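You operate a simulated robot arm through the tools that you are given. There is no shell and no other tool.

Carry out the task below with a simulated robot arm. There is one attempt and no reset: what you move stays moved.

TASK
Wipe the old grease off press 1's top rod, then grease the platen's nipple as the ticket says.
Fine: the rag and the pump go back; the press stays locked off. What is to be rubbed or washed off counts as gone when no trace of it is left.

The check looks at the end state, three seconds after you hand in, the way a careful person would. Anything else that was tipped, shoved, dropped, spilled or broken makes it a failure.

THE ROBOT
A 6-joint arm with a three-finger gripper, fixed in place. Base frame: the origin is on the floor under the middle of its stand, x ahead of it, y to its left, z up. Units: mm, rad, N and s.
It reaches about 1213 mm from its shoulder. Its first joint turns from -2.897 to 2.897 rad. Payload 4.89 kg.
Tool frame: the origin (TCP) lies between the finger pads and is the grasp point; the fingertips stand 30 mm ahead of it; z points along the fingers, y is the line along which they close. The gripper opens to 164 mm; its body begins 125 mm behind the TCP.
Orientation is told as [roll, pitch, yaw] about the base's x, y, z axes, in that order, counted from this pose: with the fingers straight down and closing along the base's y, the tool's x points along the base's -x, its y along +y and its z along -z.

THE INTERFACE
- The arm moves only by the tool drive_tool. Its argument "motion" is a list of rows, each a list of 7 numbers: the turn, a rotation vector about the tool's x, y, z in units of 6 degrees (1.0 is 6 degrees), then the shift along the tool's x, y, z in units of 30 mm (1.0 is 30 mm), then the gripper command, from -1 (fully open) to 1 (shut), values between in proportion. In form: [[wx, wy, wz, tx, ty, tz, claw], ...]. A call has 1 to 20 rows; each row shifts and turns the commanded pose from where the row before left it, along the tool's axes as they then stand. A call with a number of a shift or a turn outside -1 to 1 is refused whole. Each row takes 0.2 s and may step no farther than 50 mm and 0.15 rad from the row before; otherwise, or with a gripper value out of range, the whole call is refused. A pose out of reach is approached as far as the arm can. The call stops where the force on the tool passes 40 N (or 10 N more than at its start, if that is more) or the arm is blocked; 0.2 s more then pass. Each finger travels about 108 mm/s and halts on what it meets, pressing with about 33 N; the grip force reading is that of the motor and also rises with nothing between the fingers. The clock runs only during rows and for 0.2 s after the last one: add rows that do not move to give the fingers time. It gives the time, the measured TCP pose, the force on the tool (base axes), the opening and the grip force at its end, in the units of the frame above (readings bear some noise), with the torque about the TCP (base axes, N m) and any sound that the robot's microphone picked up, and new pictures: "pictures" is both (left out), scene, wrist or none.
- Cameras (640 x 400 px; columns grow to the right, rows downward): "scene" is fixed at [215.9, 654.3, 1627.7]; the picture's right is [-0.86, -0.52, 0.00], its down [-0.21, 0.34, -0.92] and it looks along [0.47, -0.79, -0.40] (base axes); focal length 367 px, centre (320, 200). "wrist" rides on the gripper at [76, -2, -152] in the tool frame; the picture's right is [0.02, 1.00, 0.00], its down [-0.88, 0.02, -0.47] and it looks along [-0.47, 0.01, 0.88] (tool axes); focal length 247 px, centre (320, 200). There is no depth. A picture from a camera that has moved, and an enlarged one, comes with that camera's place and axes in the base frame and with its lens. The place of the scene camera against the robot may be out by one fixed shift of up to 18 mm in any direction.
- slide_trunk(by): moves the trunk up (or, below 0, down) by that many mm; the arm rides with it, the base frame stays. It gives what a move gives, with no picture.
- inspect(camera, box): a new picture of the part [left, top, right, bottom] of that camera's present view, enlarged. The clock stands still meanwhile.
- close_job(): hands the job in; it is judged then, once.

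Places have to be worked out from the pictures, the camera data and where the tool is seen. Open the gripper and draw the arm clear of the work before you hand the job in, unless the task says otherwise.

The tools are called after "Emit:" as a command line: name --pt "numbers of a row" for each row, then --argument value for the rest, lists and objects as JSON in quotes. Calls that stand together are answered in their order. drive_tool: Moves the arm, as the interface text tells. Its arguments: {"type":"object","properties":{"motion":{"type":"array"},"pictures":{"type":"string","enum":["both","scene","wrist","none"]}},"required":["motion"]} The other tools are called the same way: slide_trunk (by) moves the trunk up or down; inspect (camera, box) takes an enlarged picture of a part of a camera's view; close_job () hands the job in.

At the start:

```text
time_s: 0.0
tool_pos: [427.0, -462.8, 1295.0]
orientation: [0.0, 0.0, -0.001]
contact_force: [-0.5, 0.1, -0.2]
torque: [0.0, 0.01, 0.01]
grip_width: 164.0
grip_force: 0.0
trunk travel left (down, up): [-175.0, 215.0]
```

scene: 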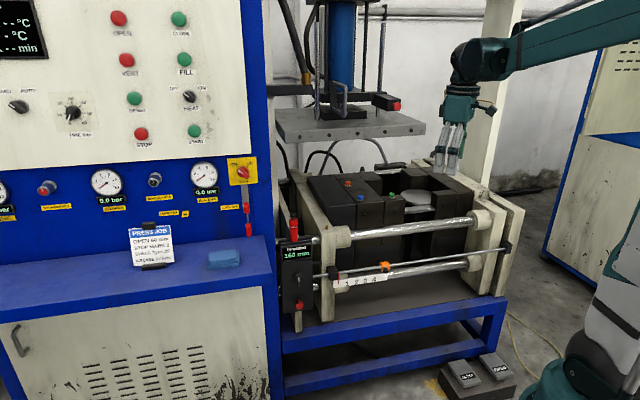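
wrist: 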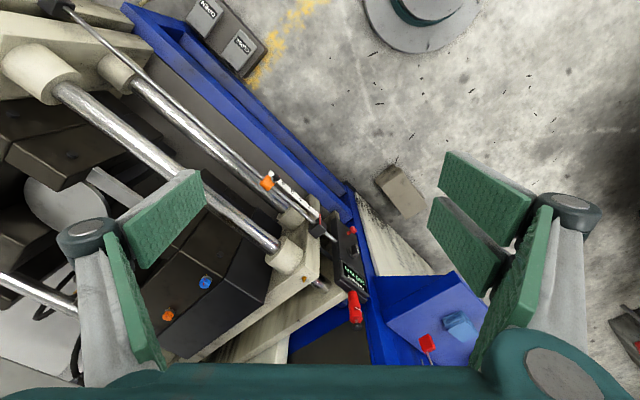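

I'll begin by looking closely at the ticket and at the press in the scene picture before any movement.

Emit:
inspect --camera "scene" --box '[120, 215, 190, 275]'

Emit:
inspect --camera "scene" --box '[270, 160, 520, 320]'

Emit:
inspect --camera "scene" --box '[0, 140, 280, 300]'

Emit:
inspect --camera "scene" --box '[260, 0, 500, 160]'

Emit:
inspect --camera "wrist" --box '[0, 0, 640, 400]'

```text
6.67 times, centred on (155, 245) of scene
camera zoom: at [215.9, 654.3, 1627.7], right [-0.86, -0.52, 0.0], down [-0.21, 0.34, -0.92], along [0.47, -0.79, -0.4], focal length 2450 px, centre (1420, -100)
```

zoom: 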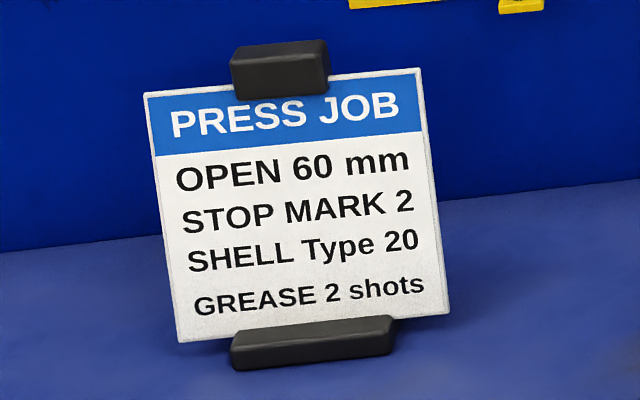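

```text
2.50 times, centred on (395, 240) of scene
camera zoom: at [215.9, 654.3, 1627.7], right [-0.86, -0.52, 0.0], down [-0.21, 0.34, -0.92], along [0.47, -0.79, -0.4], focal length 919 px, centre (132, 100)
```

zoom: 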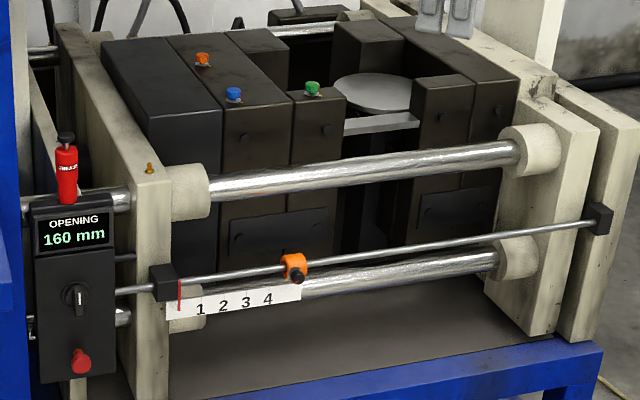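

```text
2.29 times, centred on (140, 220) of scene
camera zoom: at [215.9, 654.3, 1627.7], right [-0.86, -0.52, 0.0], down [-0.21, 0.34, -0.92], along [0.47, -0.79, -0.4], focal length 840 px, centre (731, 154)
```

zoom: 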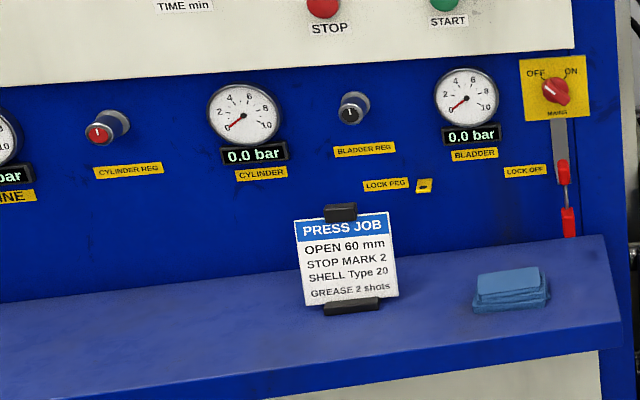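

```text
2.50 times, centred on (380, 80) of scene
camera zoom: at [215.9, 654.3, 1627.7], right [-0.86, -0.52, 0.0], down [-0.21, 0.34, -0.92], along [0.47, -0.79, -0.4], focal length 919 px, centre (170, 500)
```

zoom: 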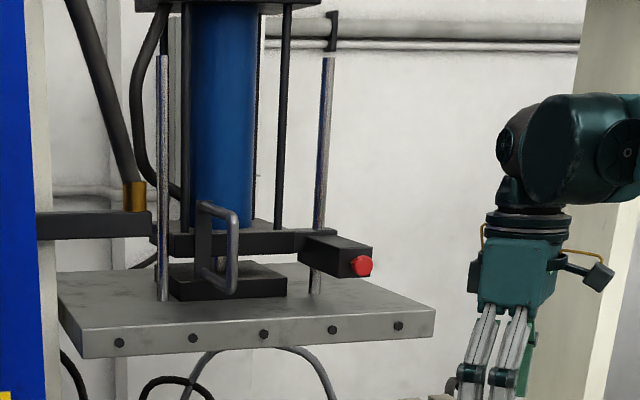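

```text
1.00 times, centred on (320, 200) of wrist (not enlarged: the box is as wide or as high as the picture)
camera zoom: at [350.1, -463.8, 1447.0], right [-0.02, 1.0, 0.0], down [0.88, 0.02, 0.47], along [0.47, 0.01, -0.88], focal length 247 px, centre (320, 200)
```

zoom: 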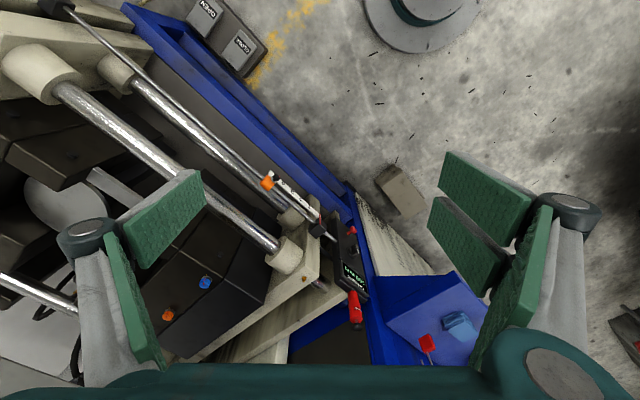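

The ticket says 2 shots of grease. Now I zoom on the rod, the brass nipple, the red tool by the pendant and the rag.

Emit:
inspect --camera "scene" --box '[330, 205, 410, 255]'

Emit:
inspect --camera "scene" --box '[275, 205, 355, 255]'

Emit:
inspect --camera "scene" --box '[400, 195, 500, 255]'

Emit:
inspect --camera "scene" --box '[200, 150, 280, 275]'

Emit:
inspect --camera "wrist" --box '[240, 160, 480, 360]'

Emit:
inspect --camera "wrist" --box '[0, 0, 300, 300]'

```text
8.00 times, centred on (370, 230) of scene
camera zoom: at [215.9, 654.3, 1627.7], right [-0.86, -0.52, 0.0], down [-0.21, 0.34, -0.92], along [0.47, -0.79, -0.4], focal length 2940 px, centre (-80, -40)
```

zoom: 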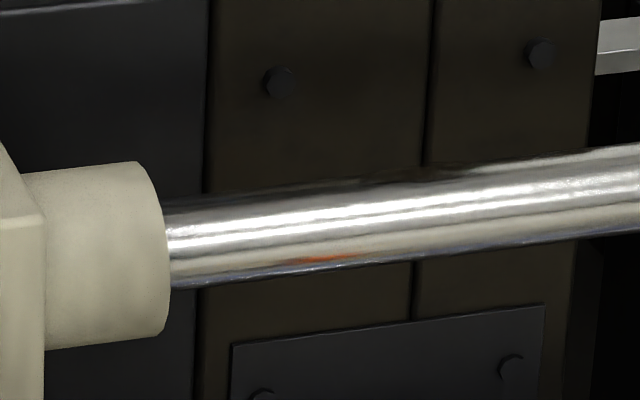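

```text
8.00 times, centred on (315, 230) of scene
camera zoom: at [215.9, 654.3, 1627.7], right [-0.86, -0.52, 0.0], down [-0.21, 0.34, -0.92], along [0.47, -0.79, -0.4], focal length 2940 px, centre (360, -40)
```

zoom: 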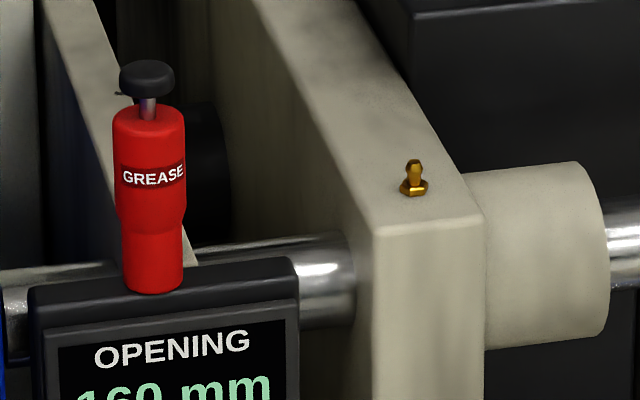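

```text
6.40 times, centred on (450, 225) of scene
camera zoom: at [215.9, 654.3, 1627.7], right [-0.86, -0.52, 0.0], down [-0.21, 0.34, -0.92], along [0.47, -0.79, -0.4], focal length 2352 px, centre (-512, 40)
```

zoom: 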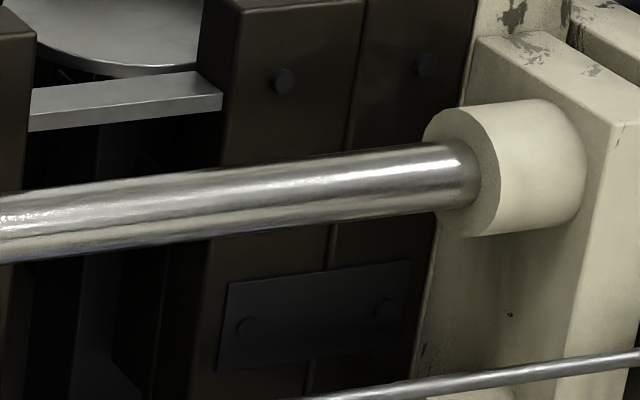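

```text
3.20 times, centred on (240, 212) of scene
camera zoom: at [215.9, 654.3, 1627.7], right [-0.86, -0.52, 0.0], down [-0.21, 0.34, -0.92], along [0.47, -0.79, -0.4], focal length 1176 px, centre (576, 160)
```

zoom: 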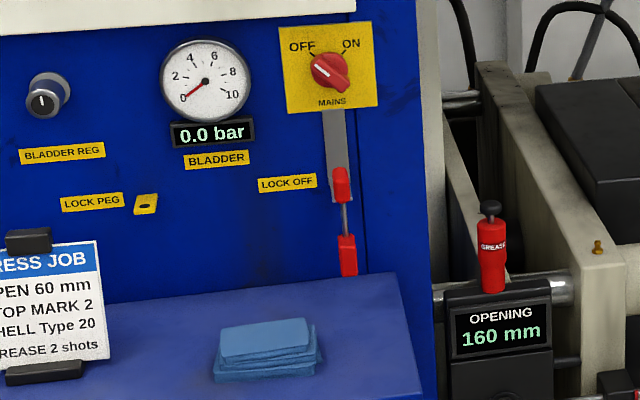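

```text
2.00 times, centred on (360, 260) of wrist
camera zoom: at [350.1, -463.8, 1447.0], right [-0.02, 1.0, 0.0], down [0.88, 0.02, 0.47], along [0.47, 0.01, -0.88], focal length 494 px, centre (240, 80)
```

zoom: 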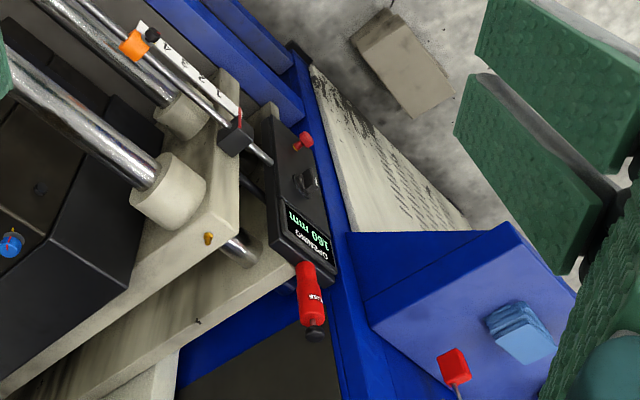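

```text
1.33 times, centred on (150, 150) of wrist
camera zoom: at [350.1, -463.8, 1447.0], right [-0.02, 1.0, 0.0], down [0.88, 0.02, 0.47], along [0.47, 0.01, -0.88], focal length 329 px, centre (547, 267)
```

zoom: 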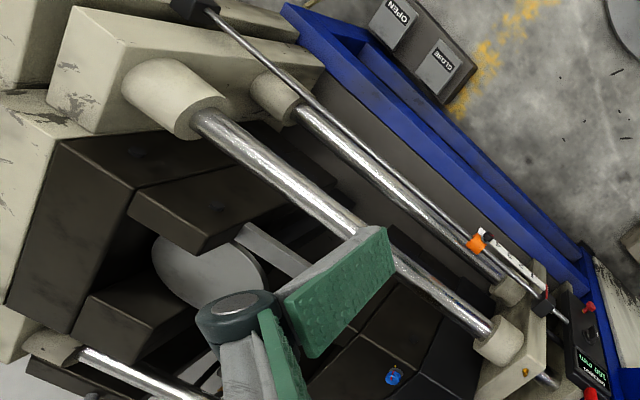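

The red GREASE pump stands on the pendant at about (931, -354), knob top z≈1042. The brass nipple is on the platen at about (867, -496, 942), the rag at about (993, -46, 990), and an orange smear sits low on the top rod near (734, -645, 860). I'll turn and tilt the hand so the wrist camera faces the rod.

Emit:
drive_tool --pt "0 0 1 0 0 0 -1" --pt "0 0 1 0 0 0 -1" --pt "0 0 1 0 0 0 -1" --pt "0 0 1 0 0 0 -1" --pt "0 0 1 0 0 0 -1" --pt "0 0 1 0 0 0 -1" --pt "0 0 1 0 0 0 -1" --pt "0 -1 0 0 0 0 -1" --pt "0 -1 0 0 0 0 -1" --pt "0 -1 0 0 0 0 -1" --pt "0 -1 0 0 0 0 -1" --pt "0 -1 0 0 0 0 -1" --pt "0 -1 0 0 0 0 -1" --pt "0 -1 0 0 0 0 -1" --pt "0 -0.5 0 0 0 0 -1" --pt "0 0 0 0 0 0 -1" --pictures "both"

```text
time_s: 3.0
tool_pos: [494.8, -394.6, 1284.4]
orientation: [0.003, -0.694, -0.575]
contact_force: [9.3, -7.6, -2.9]
torque: [0.77, 0.99, 0.12]
grip_width: 163.3
grip_force: 0.1
trunk travel left (down, up): [-175.0, 215.0]
stopped in row 14: the arm was blocked; the commanded pose is now the measured one
camera wrist: at [363.9, -310.8, 1353.8], right [0.53, 0.85, -0.01], down [0.32, -0.19, 0.93], along [0.78, -0.49, -0.37], focal length 247 px, centre (320, 200)
```

scene: 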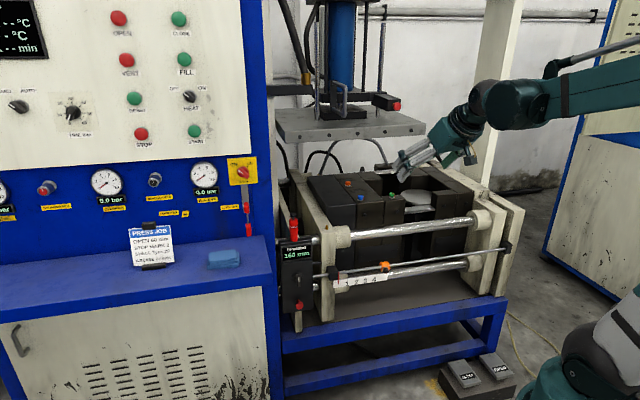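
wrist: 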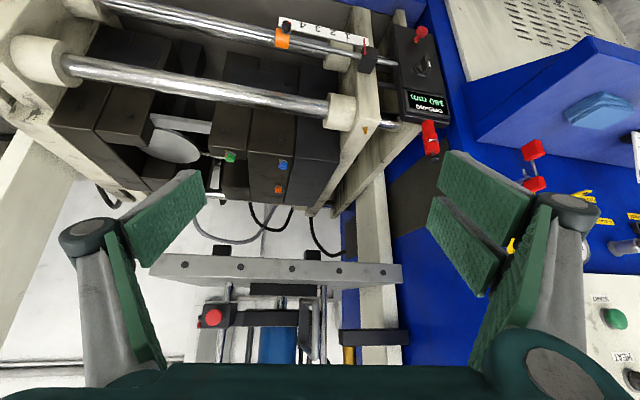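

The call stopped as "blocked" at tilt ≈40° with the TCP drifted about 96 mm sideways, though nothing appears to be touching. I'll hold still briefly to see whether the force settles.

Emit:
drive_tool --pt "0 0 0 0 0 0 -1" --pt "0 0 0 0 0 0 -1" --pictures "none"

Emit:
inspect --camera "scene" --box '[370, 0, 640, 180]'

Emit:
inspect --camera "wrist" --box '[0, 0, 320, 200]'

Emit:
inspect --camera "wrist" --box '[320, 0, 640, 200]'

```text
time_s: 3.6
tool_pos: [488.5, -389.2, 1290.0]
orientation: [0.0, -0.702, -0.577]
contact_force: [-2.4, 2.0, 1.2]
torque: [-0.19, -0.22, -0.04]
grip_width: 164.2
grip_force: 0.1
trunk travel left (down, up): [-175.0, 215.0]
```

```text
2.22 times, centred on (505, 90) of scene
camera zoom: at [215.9, 654.3, 1627.7], right [-0.86, -0.52, 0.0], down [-0.21, 0.34, -0.92], along [0.47, -0.79, -0.4], focal length 816 px, centre (-91, 444)
```

zoom: 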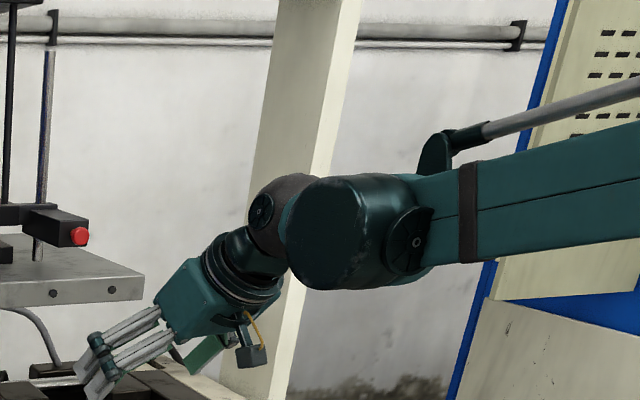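

```text
2.00 times, centred on (160, 100) of wrist
camera zoom: at [354.7, -304.1, 1357.3], right [0.53, 0.85, -0.01], down [0.32, -0.18, 0.93], along [0.79, -0.5, -0.37], focal length 494 px, centre (640, 400)
```

zoom: 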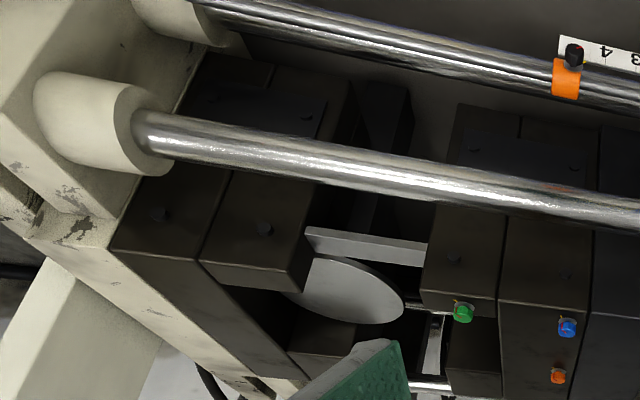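

```text
2.00 times, centred on (480, 100) of wrist
camera zoom: at [354.7, -304.1, 1357.3], right [0.53, 0.85, -0.01], down [0.32, -0.18, 0.93], along [0.79, -0.5, -0.37], focal length 494 px, centre (0, 400)
```

zoom: 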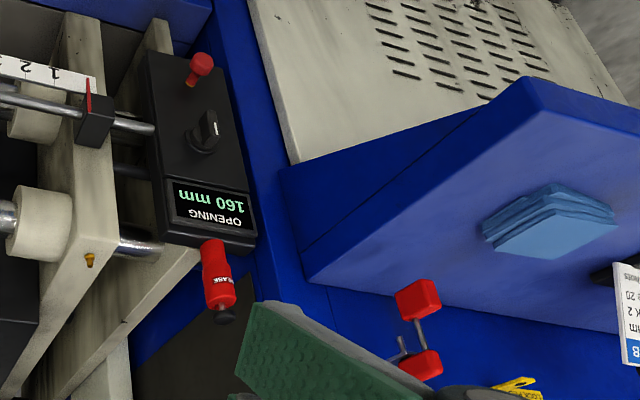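

The force settled to near zero, so it was probably a joint limit rather than contact. I'll go on with pure translations in this orientation, toward about (594, -518, 911) in front of the rod.

Emit:
drive_tool --pt "0 0 0 0.291 -0.12 0.934 -1" --pt "0 0 0 0.291 -0.12 0.934 -1" --pt "0 0 0 0.291 -0.12 0.934 -1" --pt "0 0 0 0.291 -0.12 0.934 -1" --pt "0 0 0 0.291 -0.12 0.934 -1" --pt "0 0 0 0.291 -0.12 0.934 -1" --pt "0 0 0 0.291 -0.12 0.934 -1" --pictures "both"

```text
time_s: 5.2
tool_pos: [540.9, -456.7, 1097.9]
orientation: [0.002, -0.701, -0.58]
contact_force: [-0.1, 2.1, 0.8]
torque: [-0.21, 0.02, -0.13]
grip_width: 164.1
grip_force: 0.1
trunk travel left (down, up): [-175.0, 215.0]
camera wrist: at [409.0, -371.6, 1165.9], right [0.53, 0.85, -0.01], down [0.32, -0.19, 0.93], along [0.78, -0.5, -0.37], focal length 247 px, centre (320, 200)
```

scene: 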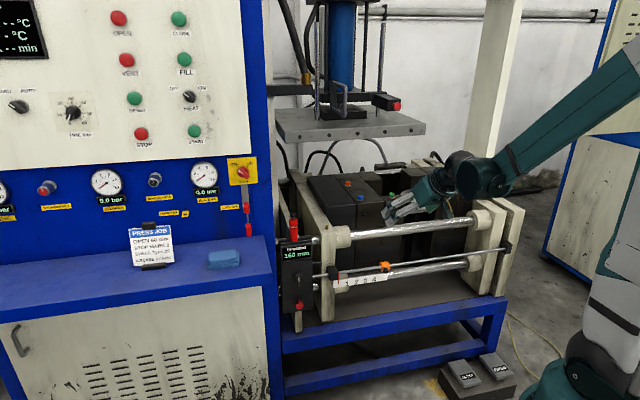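
wrist: 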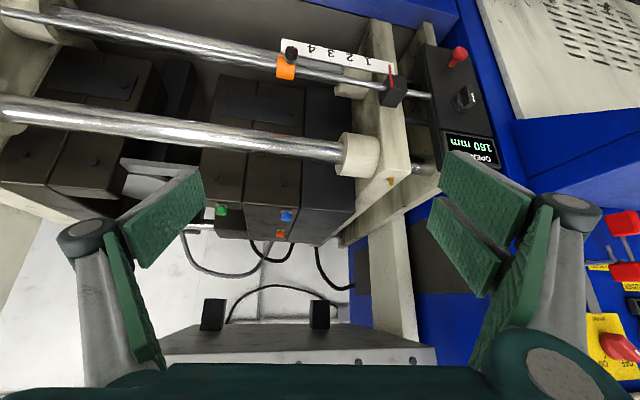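

Translation works fine here. I zoom on the rod from this view before going lower.

Emit:
inspect --camera "wrist" --box '[180, 90, 380, 190]'

Emit:
inspect --camera "wrist" --box '[0, 60, 200, 160]'

```text
3.20 times, centred on (280, 140) of wrist
camera zoom: at [409.0, -371.6, 1165.9], right [0.53, 0.85, -0.01], down [0.32, -0.19, 0.93], along [0.78, -0.5, -0.37], focal length 790 px, centre (448, 392)
```

zoom: 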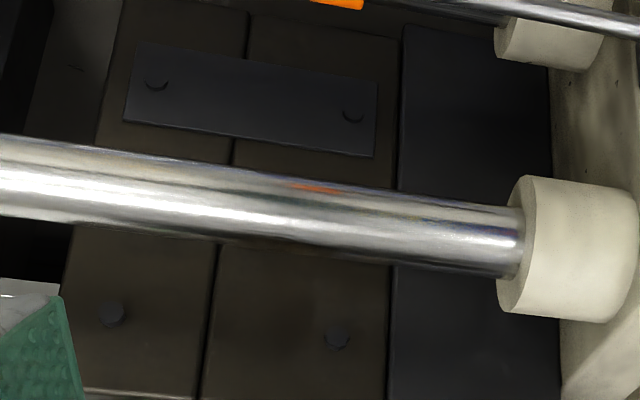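

```text
3.20 times, centred on (100, 110) of wrist
camera zoom: at [409.0, -371.6, 1165.9], right [0.53, 0.85, -0.01], down [0.32, -0.19, 0.93], along [0.78, -0.5, -0.37], focal length 790 px, centre (1024, 488)
```

zoom: 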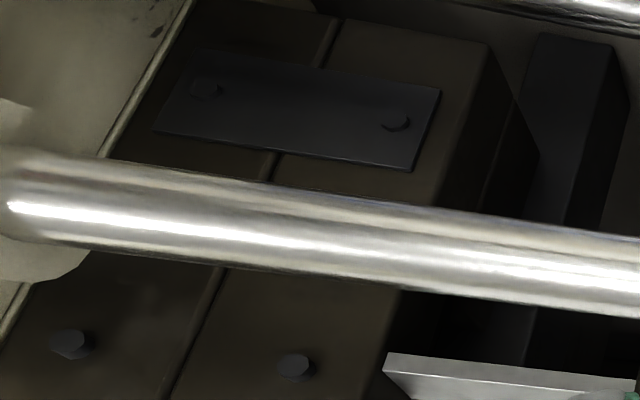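

The orange streak might be real grease or a reflection of the orange clamp, since it lies at the same station along the rod. I go lower and closer to see the rod's front and underside.

Emit:
drive_tool --pt "0 0 0 0.4 -0.2 0.8 -1" --pt "0 0 0 0.4 -0.2 0.8 -1" --pt "0 0 0 0.4 -0.2 0.8 -1" --pt "0 0 0 0.4 -0.2 0.8 -1" --pt "0 0 0 0.4 -0.2 0.8 -1" --pt "0 0 0 0.4 -0.2 0.6 -1" --pictures "both"

```text
time_s: 6.6
tool_pos: [549.7, -505.6, 947.3]
orientation: [0.001, -0.7, -0.58]
contact_force: [-1.2, 1.0, -0.2]
torque: [-0.07, -0.02, -0.06]
grip_width: 164.2
grip_force: 0.1
trunk travel left (down, up): [-175.0, 215.0]
camera wrist: at [417.9, -421.3, 1014.6], right [0.53, 0.85, -0.01], down [0.32, -0.19, 0.93], along [0.78, -0.5, -0.37], focal length 247 px, centre (320, 200)
```

scene: 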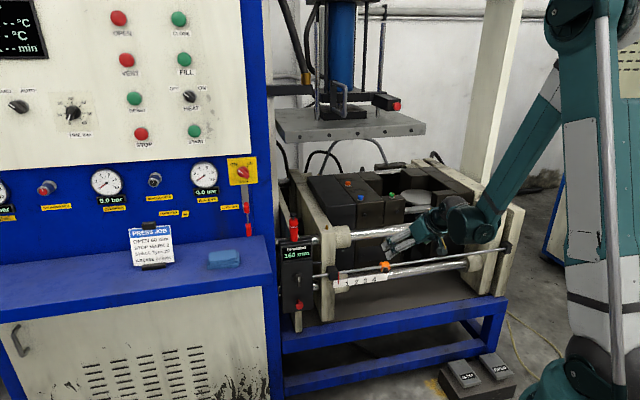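
wrist: 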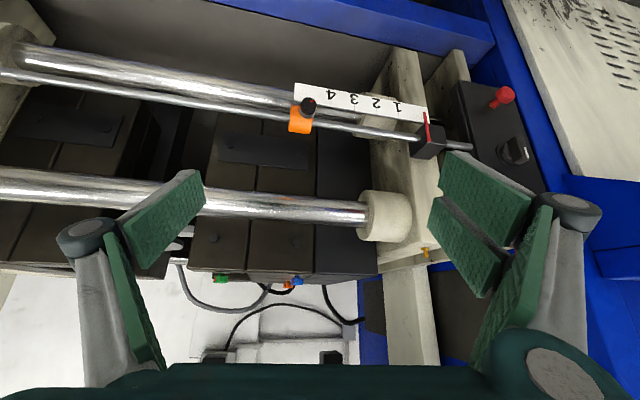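

Emit:
inspect --camera "wrist" --box '[180, 160, 380, 260]'

Emit:
inspect --camera "wrist" --box '[0, 140, 200, 240]'

Emit:
inspect --camera "scene" --box '[330, 205, 410, 255]'

```text
3.20 times, centred on (280, 210) of wrist
camera zoom: at [417.9, -421.3, 1014.6], right [0.53, 0.85, -0.01], down [0.32, -0.19, 0.93], along [0.78, -0.5, -0.37], focal length 790 px, centre (448, 168)
```

zoom: 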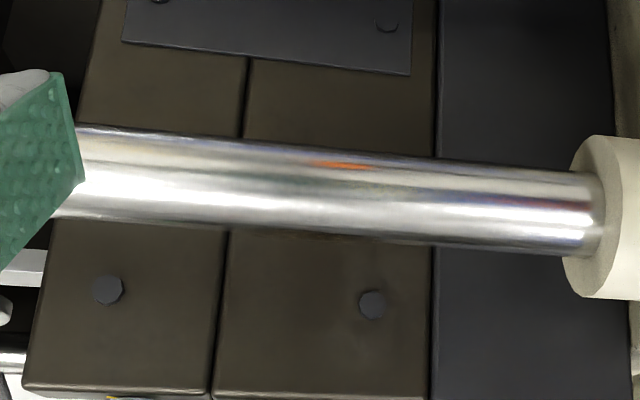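

```text
3.20 times, centred on (100, 190) of wrist
camera zoom: at [417.9, -421.3, 1014.6], right [0.53, 0.85, -0.01], down [0.32, -0.19, 0.93], along [0.78, -0.5, -0.37], focal length 790 px, centre (1024, 232)
```

zoom: 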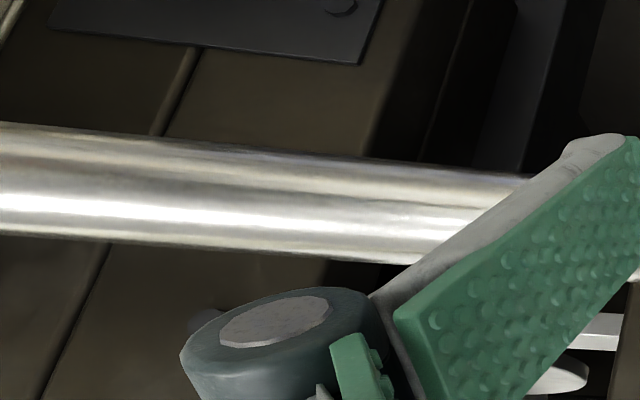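

```text
8.00 times, centred on (370, 230) of scene
camera zoom: at [215.9, 654.3, 1627.7], right [-0.86, -0.52, 0.0], down [-0.21, 0.34, -0.92], along [0.47, -0.79, -0.4], focal length 2940 px, centre (-80, -40)
```

zoom: 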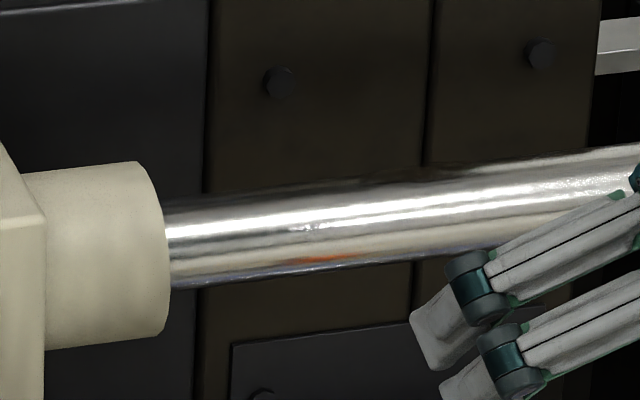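

The render shows true reflections, so the orange streak is likely the clamp mirrored. A dark brown ragged edge shows along the top/back of the rod, roughly 60–180 mm from the left collar, and that looks like the grease. I'll raise the hand, level it and look straight down on the rod.

Emit:
drive_tool --pt "0 0 0 -0.644 0 -0.765 -1" --pt "0 0 0 -0.644 0 -0.765 -1" --pt "0 0 0 -0.644 0 -0.765 -1" --pt "0 0 0 -0.644 0 -0.765 -1" --pt "0 0 0 -0.644 0 -0.765 -1" --pt "0 1 0 0 0 0 -1" --pt "0 1 0 0 0 0 -1" --pt "0 1 0 0 0 0 -1" --pt "0 1 0 0 0 0 -1" --pt "0 1 0 0 0 0 -1" --pt "0 1 0 0 0 0 -1" --pt "0 0.69 0 0 0 0 -1" --pt "0 0 1 0 0 0 -1" --pt "0 0 0.46 0 0 0 -1" --pt "0 0 0 0 0 0 -1" --pictures "both"

```text
time_s: 9.8
tool_pos: [549.9, -505.8, 1098.3]
orientation: [0.002, 0.0, -0.732]
contact_force: [-0.2, -0.3, -0.5]
torque: [0.03, -0.01, 0.0]
grip_width: 164.1
grip_force: 0.1
trunk travel left (down, up): [-175.0, 215.0]
camera wrist: at [492.2, -455.8, 1250.7], right [0.65, 0.76, 0.0], down [0.67, -0.57, 0.47], along [0.36, -0.31, -0.88], focal length 247 px, centre (320, 200)
```

scene: 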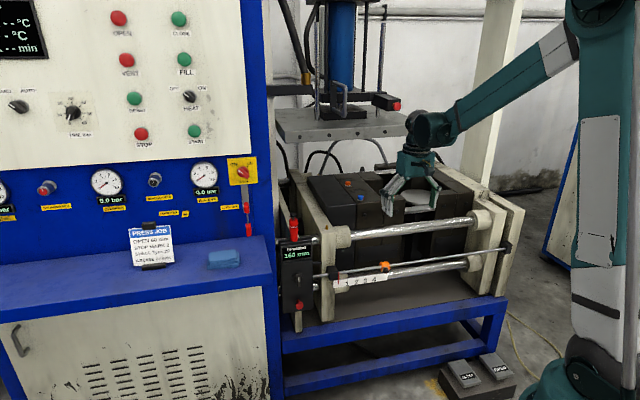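
wrist: 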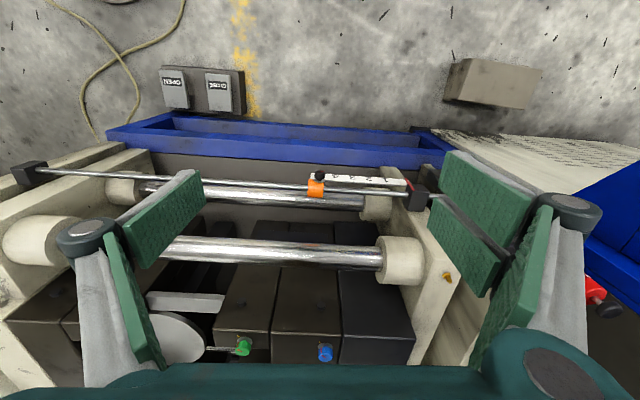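

The hand is level and squared to the rod. I zoom in on the rod's top from here.

Emit:
inspect --camera "wrist" --box '[160, 220, 320, 320]'

Emit:
inspect --camera "wrist" --box '[290, 200, 450, 300]'

```text
4.00 times, centred on (240, 270) of wrist
camera zoom: at [492.2, -455.8, 1250.7], right [0.65, 0.76, 0.0], down [0.67, -0.57, 0.47], along [0.36, -0.31, -0.88], focal length 988 px, centre (640, -80)
```

zoom: 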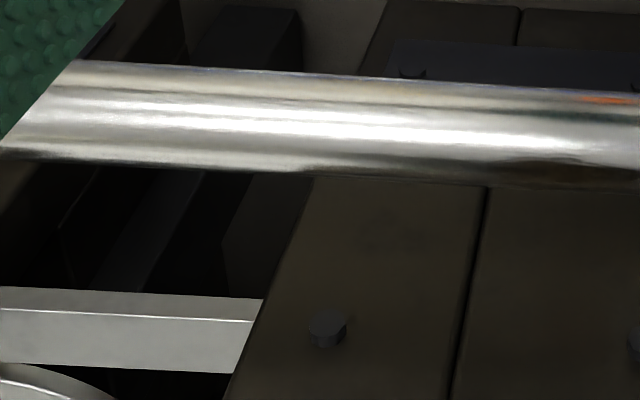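

```text
4.00 times, centred on (370, 250) of wrist
camera zoom: at [492.2, -455.8, 1250.7], right [0.65, 0.76, 0.0], down [0.67, -0.57, 0.47], along [0.36, -0.31, -0.88], focal length 988 px, centre (120, 0)
```

zoom: 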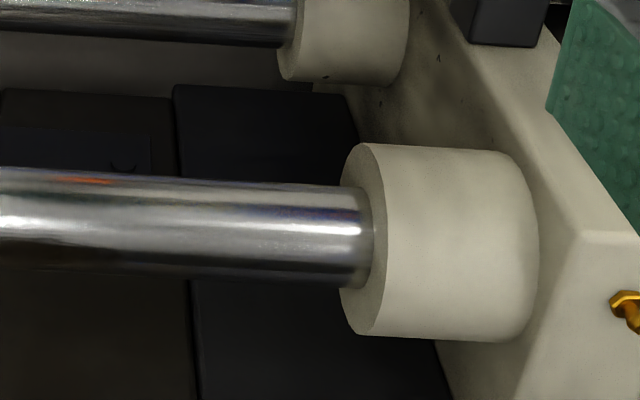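

A dark brown smear shows on the rod's top-back. I move the hand toward the rod by about 200 mm at this height to look down on it more steeply.

Emit:
drive_tool --pt "0 0 0 -0.95 0 0 -1" --pt "0 0 0 -0.95 0 0 -1" --pt "0 0 0 -0.95 0 0 -1" --pt "0 0 0 -0.95 0 0 -1" --pt "0 0 0 -0.95 0 0 -1" --pt "0 0 0 -0.95 0 0 -1" --pt "0 0 0 -0.95 0 0 -1" --pictures "both"

```text
time_s: 11.4
tool_pos: [697.3, -639.6, 1099.4]
orientation: [-0.001, 0.0, -0.732]
contact_force: [-0.6, 1.3, 0.6]
torque: [-0.12, -0.1, 0.01]
grip_width: 163.8
grip_force: 0.1
trunk travel left (down, up): [-175.0, 215.0]
camera wrist: at [639.3, -589.5, 1252.2], right [0.65, 0.76, 0.0], down [0.67, -0.57, 0.47], along [0.36, -0.31, -0.88], focal length 247 px, centre (320, 200)
```

scene: 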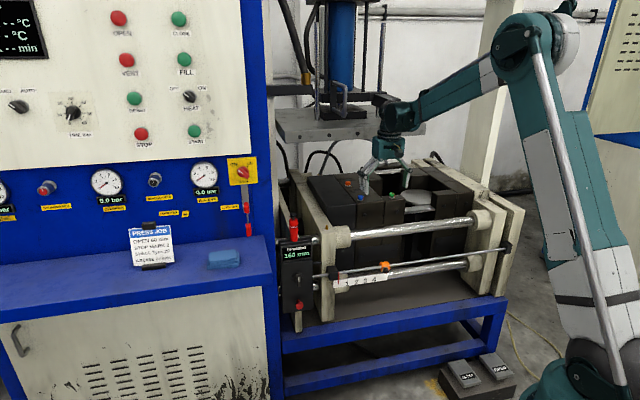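
wrist: 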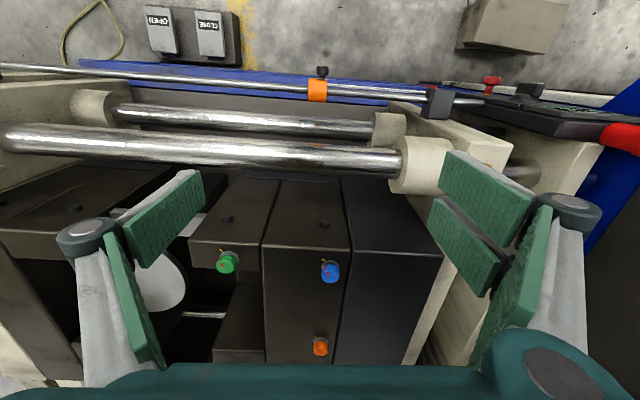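

Emit:
inspect --camera "wrist" --box '[200, 110, 360, 210]'

Emit:
inspect --camera "wrist" --box '[340, 110, 500, 210]'

Emit:
inspect --camera "wrist" --box '[0, 90, 200, 190]'

Emit:
inspect --camera "scene" --box '[370, 80, 460, 180]'

```text
4.00 times, centred on (280, 160) of wrist
camera zoom: at [639.3, -589.5, 1252.2], right [0.65, 0.76, 0.0], down [0.67, -0.57, 0.47], along [0.36, -0.31, -0.88], focal length 988 px, centre (480, 360)
```

zoom: 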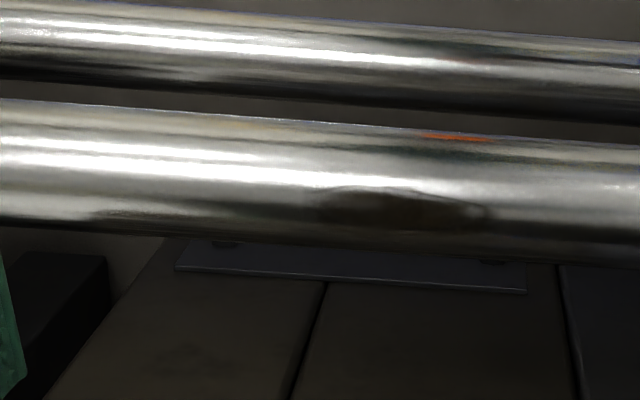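

```text
4.00 times, centred on (420, 160) of wrist
camera zoom: at [639.3, -589.5, 1252.2], right [0.65, 0.76, 0.0], down [0.67, -0.57, 0.47], along [0.36, -0.31, -0.88], focal length 988 px, centre (-80, 360)
```

zoom: 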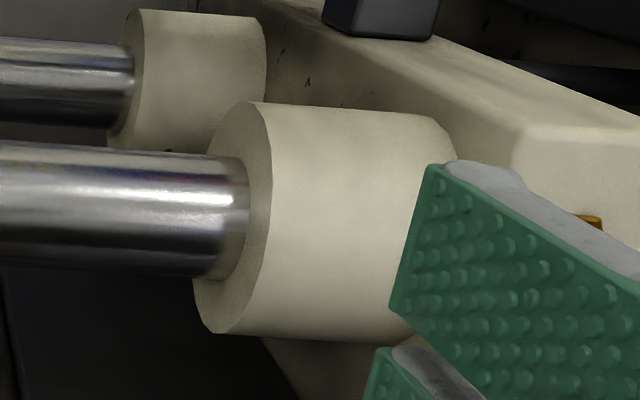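

```text
3.20 times, centred on (100, 140) of wrist
camera zoom: at [639.3, -589.5, 1252.2], right [0.65, 0.76, 0.0], down [0.67, -0.57, 0.47], along [0.36, -0.31, -0.88], focal length 790 px, centre (1024, 392)
```

zoom: 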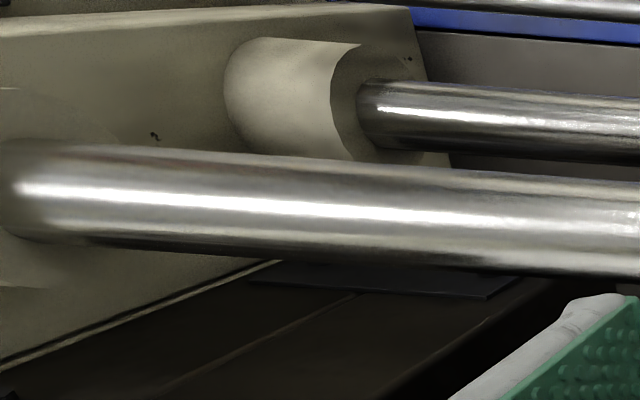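

```text
4.00 times, centred on (415, 130) of scene
camera zoom: at [215.9, 654.3, 1627.7], right [-0.86, -0.52, 0.0], down [-0.21, 0.34, -0.92], along [0.47, -0.79, -0.4], focal length 1470 px, centre (-60, 480)
```

zoom: 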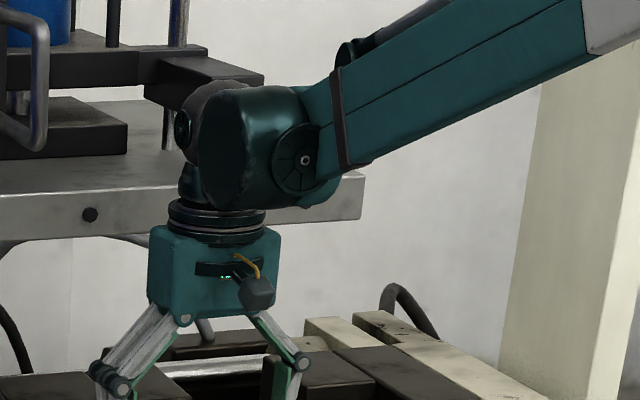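

The dark patch projects to the same spot on the rod from two viewpoints, about (714, -693, 903) and ~65 mm long, so it is real grease on the top-back side. I go closer for detail: 60 mm down and 30 mm forward.

Emit:
drive_tool --pt "0 0 0 -0.5 0 1 -1" --pt "0 0 0 -0.5 0 1 -1" --pt "0 0 0 -0.4 0 0 -1" --pictures "wrist"

Emit:
inspect --camera "wrist" --box '[180, 80, 420, 230]'

```text
time_s: 12.2
tool_pos: [731.7, -667.1, 1037.8]
orientation: [0.0, -0.002, -0.73]
contact_force: [0.3, -0.2, -0.1]
torque: [-0.02, -0.05, -0.04]
grip_width: 163.7
grip_force: 0.1
trunk travel left (down, up): [-175.0, 215.0]
camera wrist: at [672.3, -616.6, 1191.4], right [0.65, 0.76, 0.0], down [0.67, -0.57, 0.47], along [0.36, -0.31, -0.88], focal length 247 px, centre (320, 200)
```

wrist: 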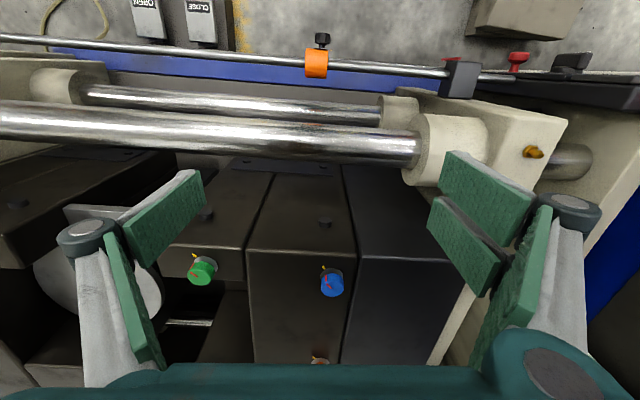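

```text
2.67 times, centred on (300, 155) of wrist
camera zoom: at [672.3, -616.6, 1191.4], right [0.65, 0.76, 0.0], down [0.67, -0.57, 0.47], along [0.36, -0.31, -0.88], focal length 659 px, centre (373, 320)
```

zoom: 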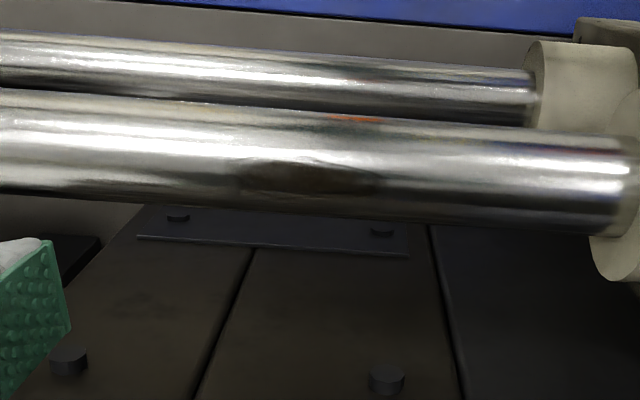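

The grease patch is confirmed on top of the rod: centre about (717, -697, 892), about 67 mm long along the rod and 17 mm wide. I place the rod axis at z≈870, radius ≈22.5 and direction (0.695, 0.719). Next I rise, back off and travel to the rag on the shelf.

Emit:
drive_tool --pt "0 0 0 0.6 0 -0.9 -1" --pt "0 0 0 0.6 0 -0.9 -1" --pt "0 0 0 0.6 0 -0.9 -1" --pt "0 0 0 0.6 0 -0.9 -1" --pt "0 0 0 0.6 0 -0.9 -1" --pt "0 0 0 0.4 0.95 0 -1" --pt "0 0 0 0.4 0.95 0 -1" --pt "0 0 0 0.4 0.95 0 -1" --pt "0 0 0 0.4 0.95 0 -1" --pt "0 0 0 0.4 0.95 0 -1" --pt "0 0 0 0.4 0.95 0 -1" --pt "0 0 0 0.4 0.95 0 -1" --pt "0 0 0 0.4 0.95 0 -1" --pt "0 0 0 0.4 0.95 0 -1" --pt "0 0 0 0.4 0.95 0 -1" --pt "0 0 0 0.4 0.95 0 -1" --pt "0 0 0 0.4 0.95 0 -1" --pictures "both"

```text
time_s: 15.8
tool_pos: [783.9, -258.4, 1172.5]
orientation: [0.001, 0.0, -0.732]
contact_force: [-0.7, -1.5, 0.7]
torque: [0.17, -0.04, 0.01]
grip_width: 164.2
grip_force: 0.0
trunk travel left (down, up): [-175.0, 215.0]
camera wrist: at [725.6, -207.5, 1326.1], right [0.65, 0.76, 0.0], down [0.67, -0.57, 0.47], along [0.36, -0.31, -0.88], focal length 247 px, centre (320, 200)
```

scene: 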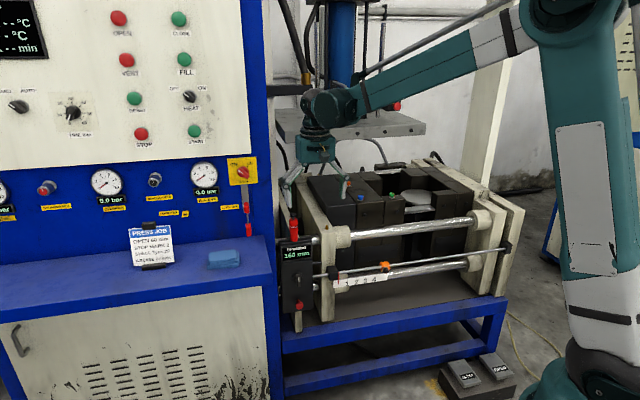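
wrist: 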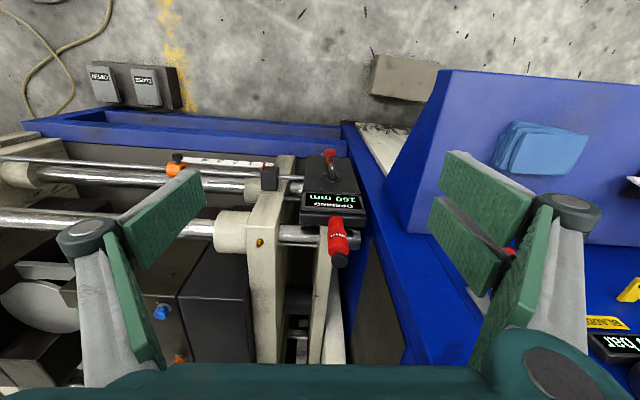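

From here I can see the pump, the nipple and the rag. I zoom on each to measure them.

Emit:
inspect --camera "wrist" --box '[270, 190, 390, 290]'

Emit:
inspect --camera "wrist" --box '[200, 200, 320, 280]'

Emit:
inspect --camera "wrist" --box '[440, 90, 640, 215]'

```text
4.00 times, centred on (330, 240) of wrist
camera zoom: at [725.6, -207.5, 1326.1], right [0.65, 0.76, 0.0], down [0.67, -0.57, 0.47], along [0.36, -0.31, -0.88], focal length 988 px, centre (280, 40)
```

zoom: 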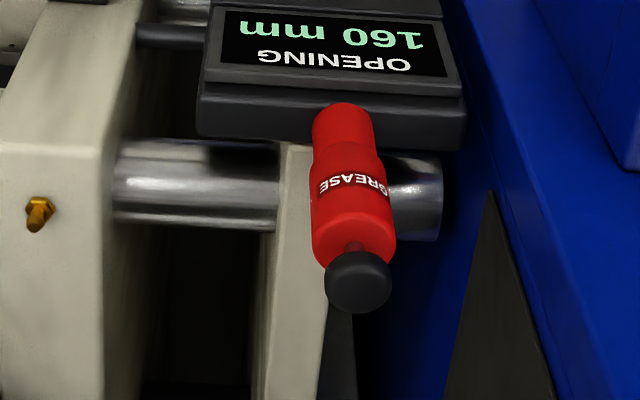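

```text
5.00 times, centred on (260, 240) of wrist
camera zoom: at [725.6, -207.5, 1326.1], right [0.65, 0.76, 0.0], down [0.67, -0.57, 0.47], along [0.36, -0.31, -0.88], focal length 1235 px, centre (620, 0)
```

zoom: 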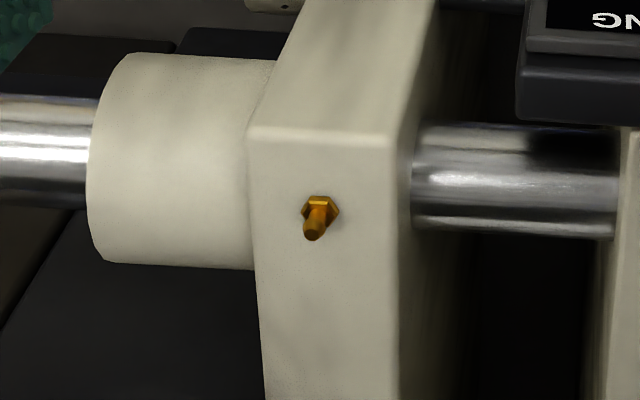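

```text
3.20 times, centred on (540, 152) of wrist
camera zoom: at [725.6, -207.5, 1326.1], right [0.65, 0.76, 0.0], down [0.67, -0.57, 0.47], along [0.36, -0.31, -0.88], focal length 790 px, centre (-384, 352)
```

zoom: 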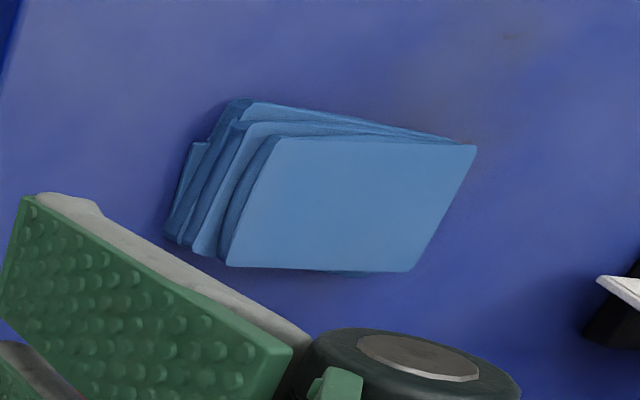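

The rag is a folded stack about 1.0 m out. I slide along the cabinet to bring the hand over it at this safe height.

Emit:
drive_tool --pt "0 0 0 0 0.95 0 -1" --pt "0 0 0 0 0.95 0 -1" --pt "0 0 0 0 0.95 0 -1" --pt "0 0 0 0 0.95 0 -1" --pt "0 0 0 0 0.95 0 -1" --pt "0 0 0 0 0.95 0 -1" --pt "0 0 0 0 0.95 0 -1" --pt "0 0 0 0 0.95 0 -1" --pt "0 0 0 0 0.95 0 -1" --pt "0 0 0 0 0.95 0 -1" --pictures "both"

Emit:
inspect --camera "wrist" --box '[200, 60, 440, 210]'

```text
time_s: 18.0
tool_pos: [976.7, -44.4, 1173.8]
orientation: [0.001, 0.0, -0.732]
contact_force: [-0.3, -0.8, 0.5]
torque: [0.16, -0.12, -0.03]
grip_width: 164.1
grip_force: 0.1
trunk travel left (down, up): [-175.0, 215.0]
camera wrist: at [918.2, 5.5, 1326.7], right [0.65, 0.76, 0.0], down [0.67, -0.57, 0.47], along [0.36, -0.31, -0.88], focal length 247 px, centre (320, 200)
```

scene: 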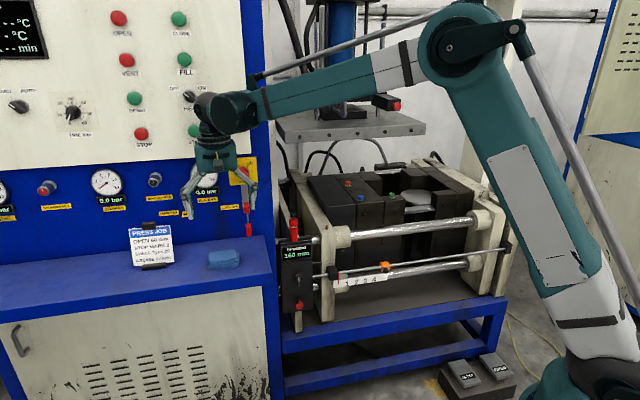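
wrist: 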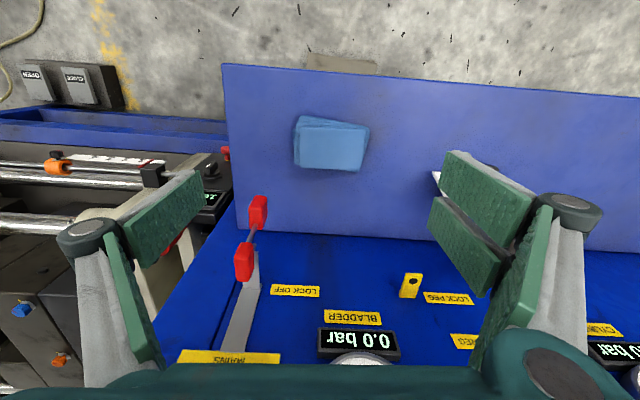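

```text
2.67 times, centred on (320, 135) of wrist
camera zoom: at [918.2, 5.5, 1326.7], right [0.65, 0.76, 0.0], down [0.67, -0.57, 0.47], along [0.36, -0.31, -0.88], focal length 659 px, centre (320, 373)
```

zoom: 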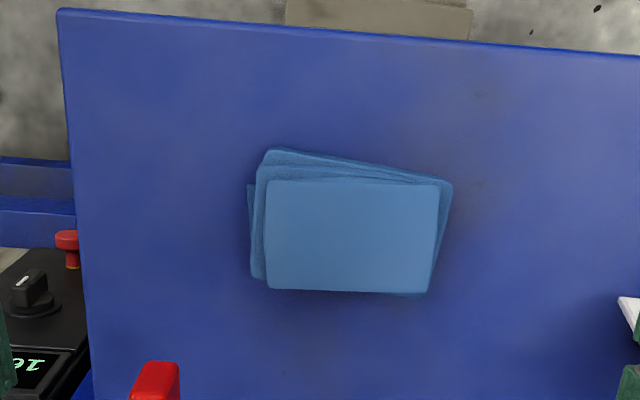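

Triangulating two views puts the rag's top at z≈1013, centre (999, -45), about 78 × 53 mm on top with its long side along the tool's y. I part-close the fingers to about 115 mm to stay clear of the ticket, centre on the rag and descend to just above it.

Emit:
drive_tool --pt "0 0 0 -0.47 0.48 0 -0.4" --pt "0 0 0 0 0 0.75 -0.4" --pt "0 0 0 0 0 0.75 -0.4" --pt "0 0 0 0 0 0.75 -0.4" --pt "0 0 0 0 0 0.75 -0.4" --pt "0 0 0 0 0 0.7 -0.4" --pictures "both"

Emit:
inspect --camera "wrist" --box '[170, 100, 490, 300]'

Emit:
inspect --camera "scene" --box '[170, 190, 290, 290]'

```text
time_s: 19.4
tool_pos: [996.1, -43.5, 1062.2]
orientation: [-0.002, 0.0, -0.73]
contact_force: [-0.3, -0.6, 0.8]
torque: [0.0, -0.07, 0.01]
grip_width: 114.7
grip_force: 0.1
trunk travel left (down, up): [-175.0, 215.0]
camera wrist: at [937.0, 7.7, 1214.6], right [0.65, 0.76, 0.0], down [0.67, -0.57, 0.47], along [0.36, -0.31, -0.88], focal length 247 px, centre (320, 200)
```

scene: 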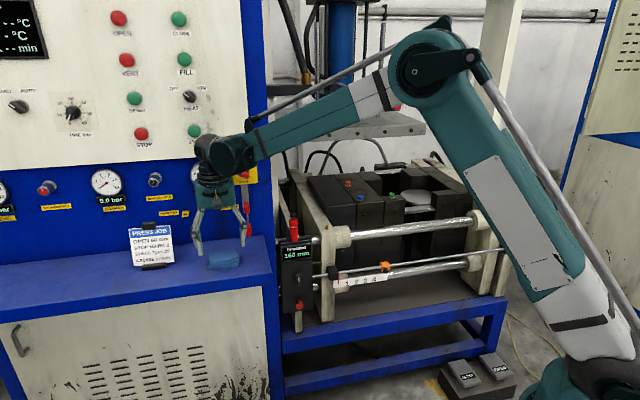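
wrist: 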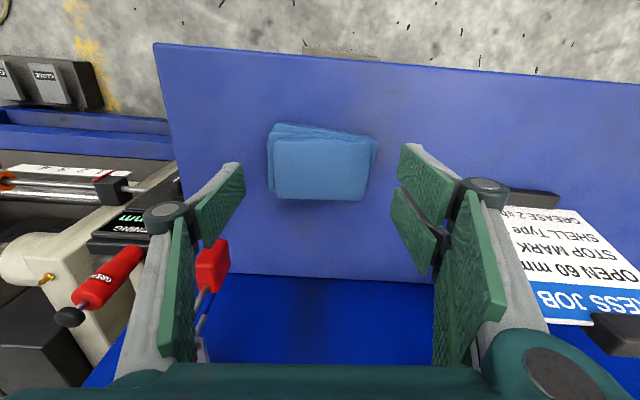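

```text
2.00 times, centred on (330, 200) of wrist
camera zoom: at [937.0, 7.7, 1214.6], right [0.65, 0.76, 0.0], down [0.67, -0.57, 0.47], along [0.36, -0.31, -0.88], focal length 494 px, centre (300, 200)
```

zoom: 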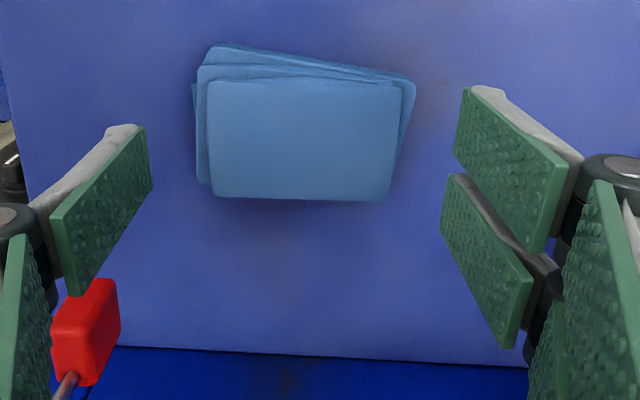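

```text
4.00 times, centred on (230, 240) of scene
camera zoom: at [215.9, 654.3, 1627.7], right [-0.86, -0.52, 0.0], down [-0.21, 0.34, -0.92], along [0.47, -0.79, -0.4], focal length 1470 px, centre (680, 40)
```

zoom: 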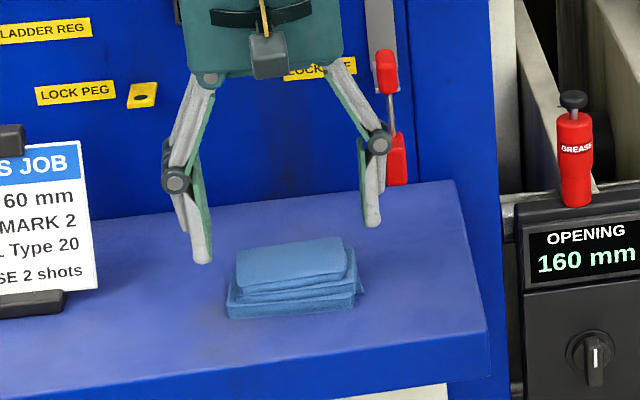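

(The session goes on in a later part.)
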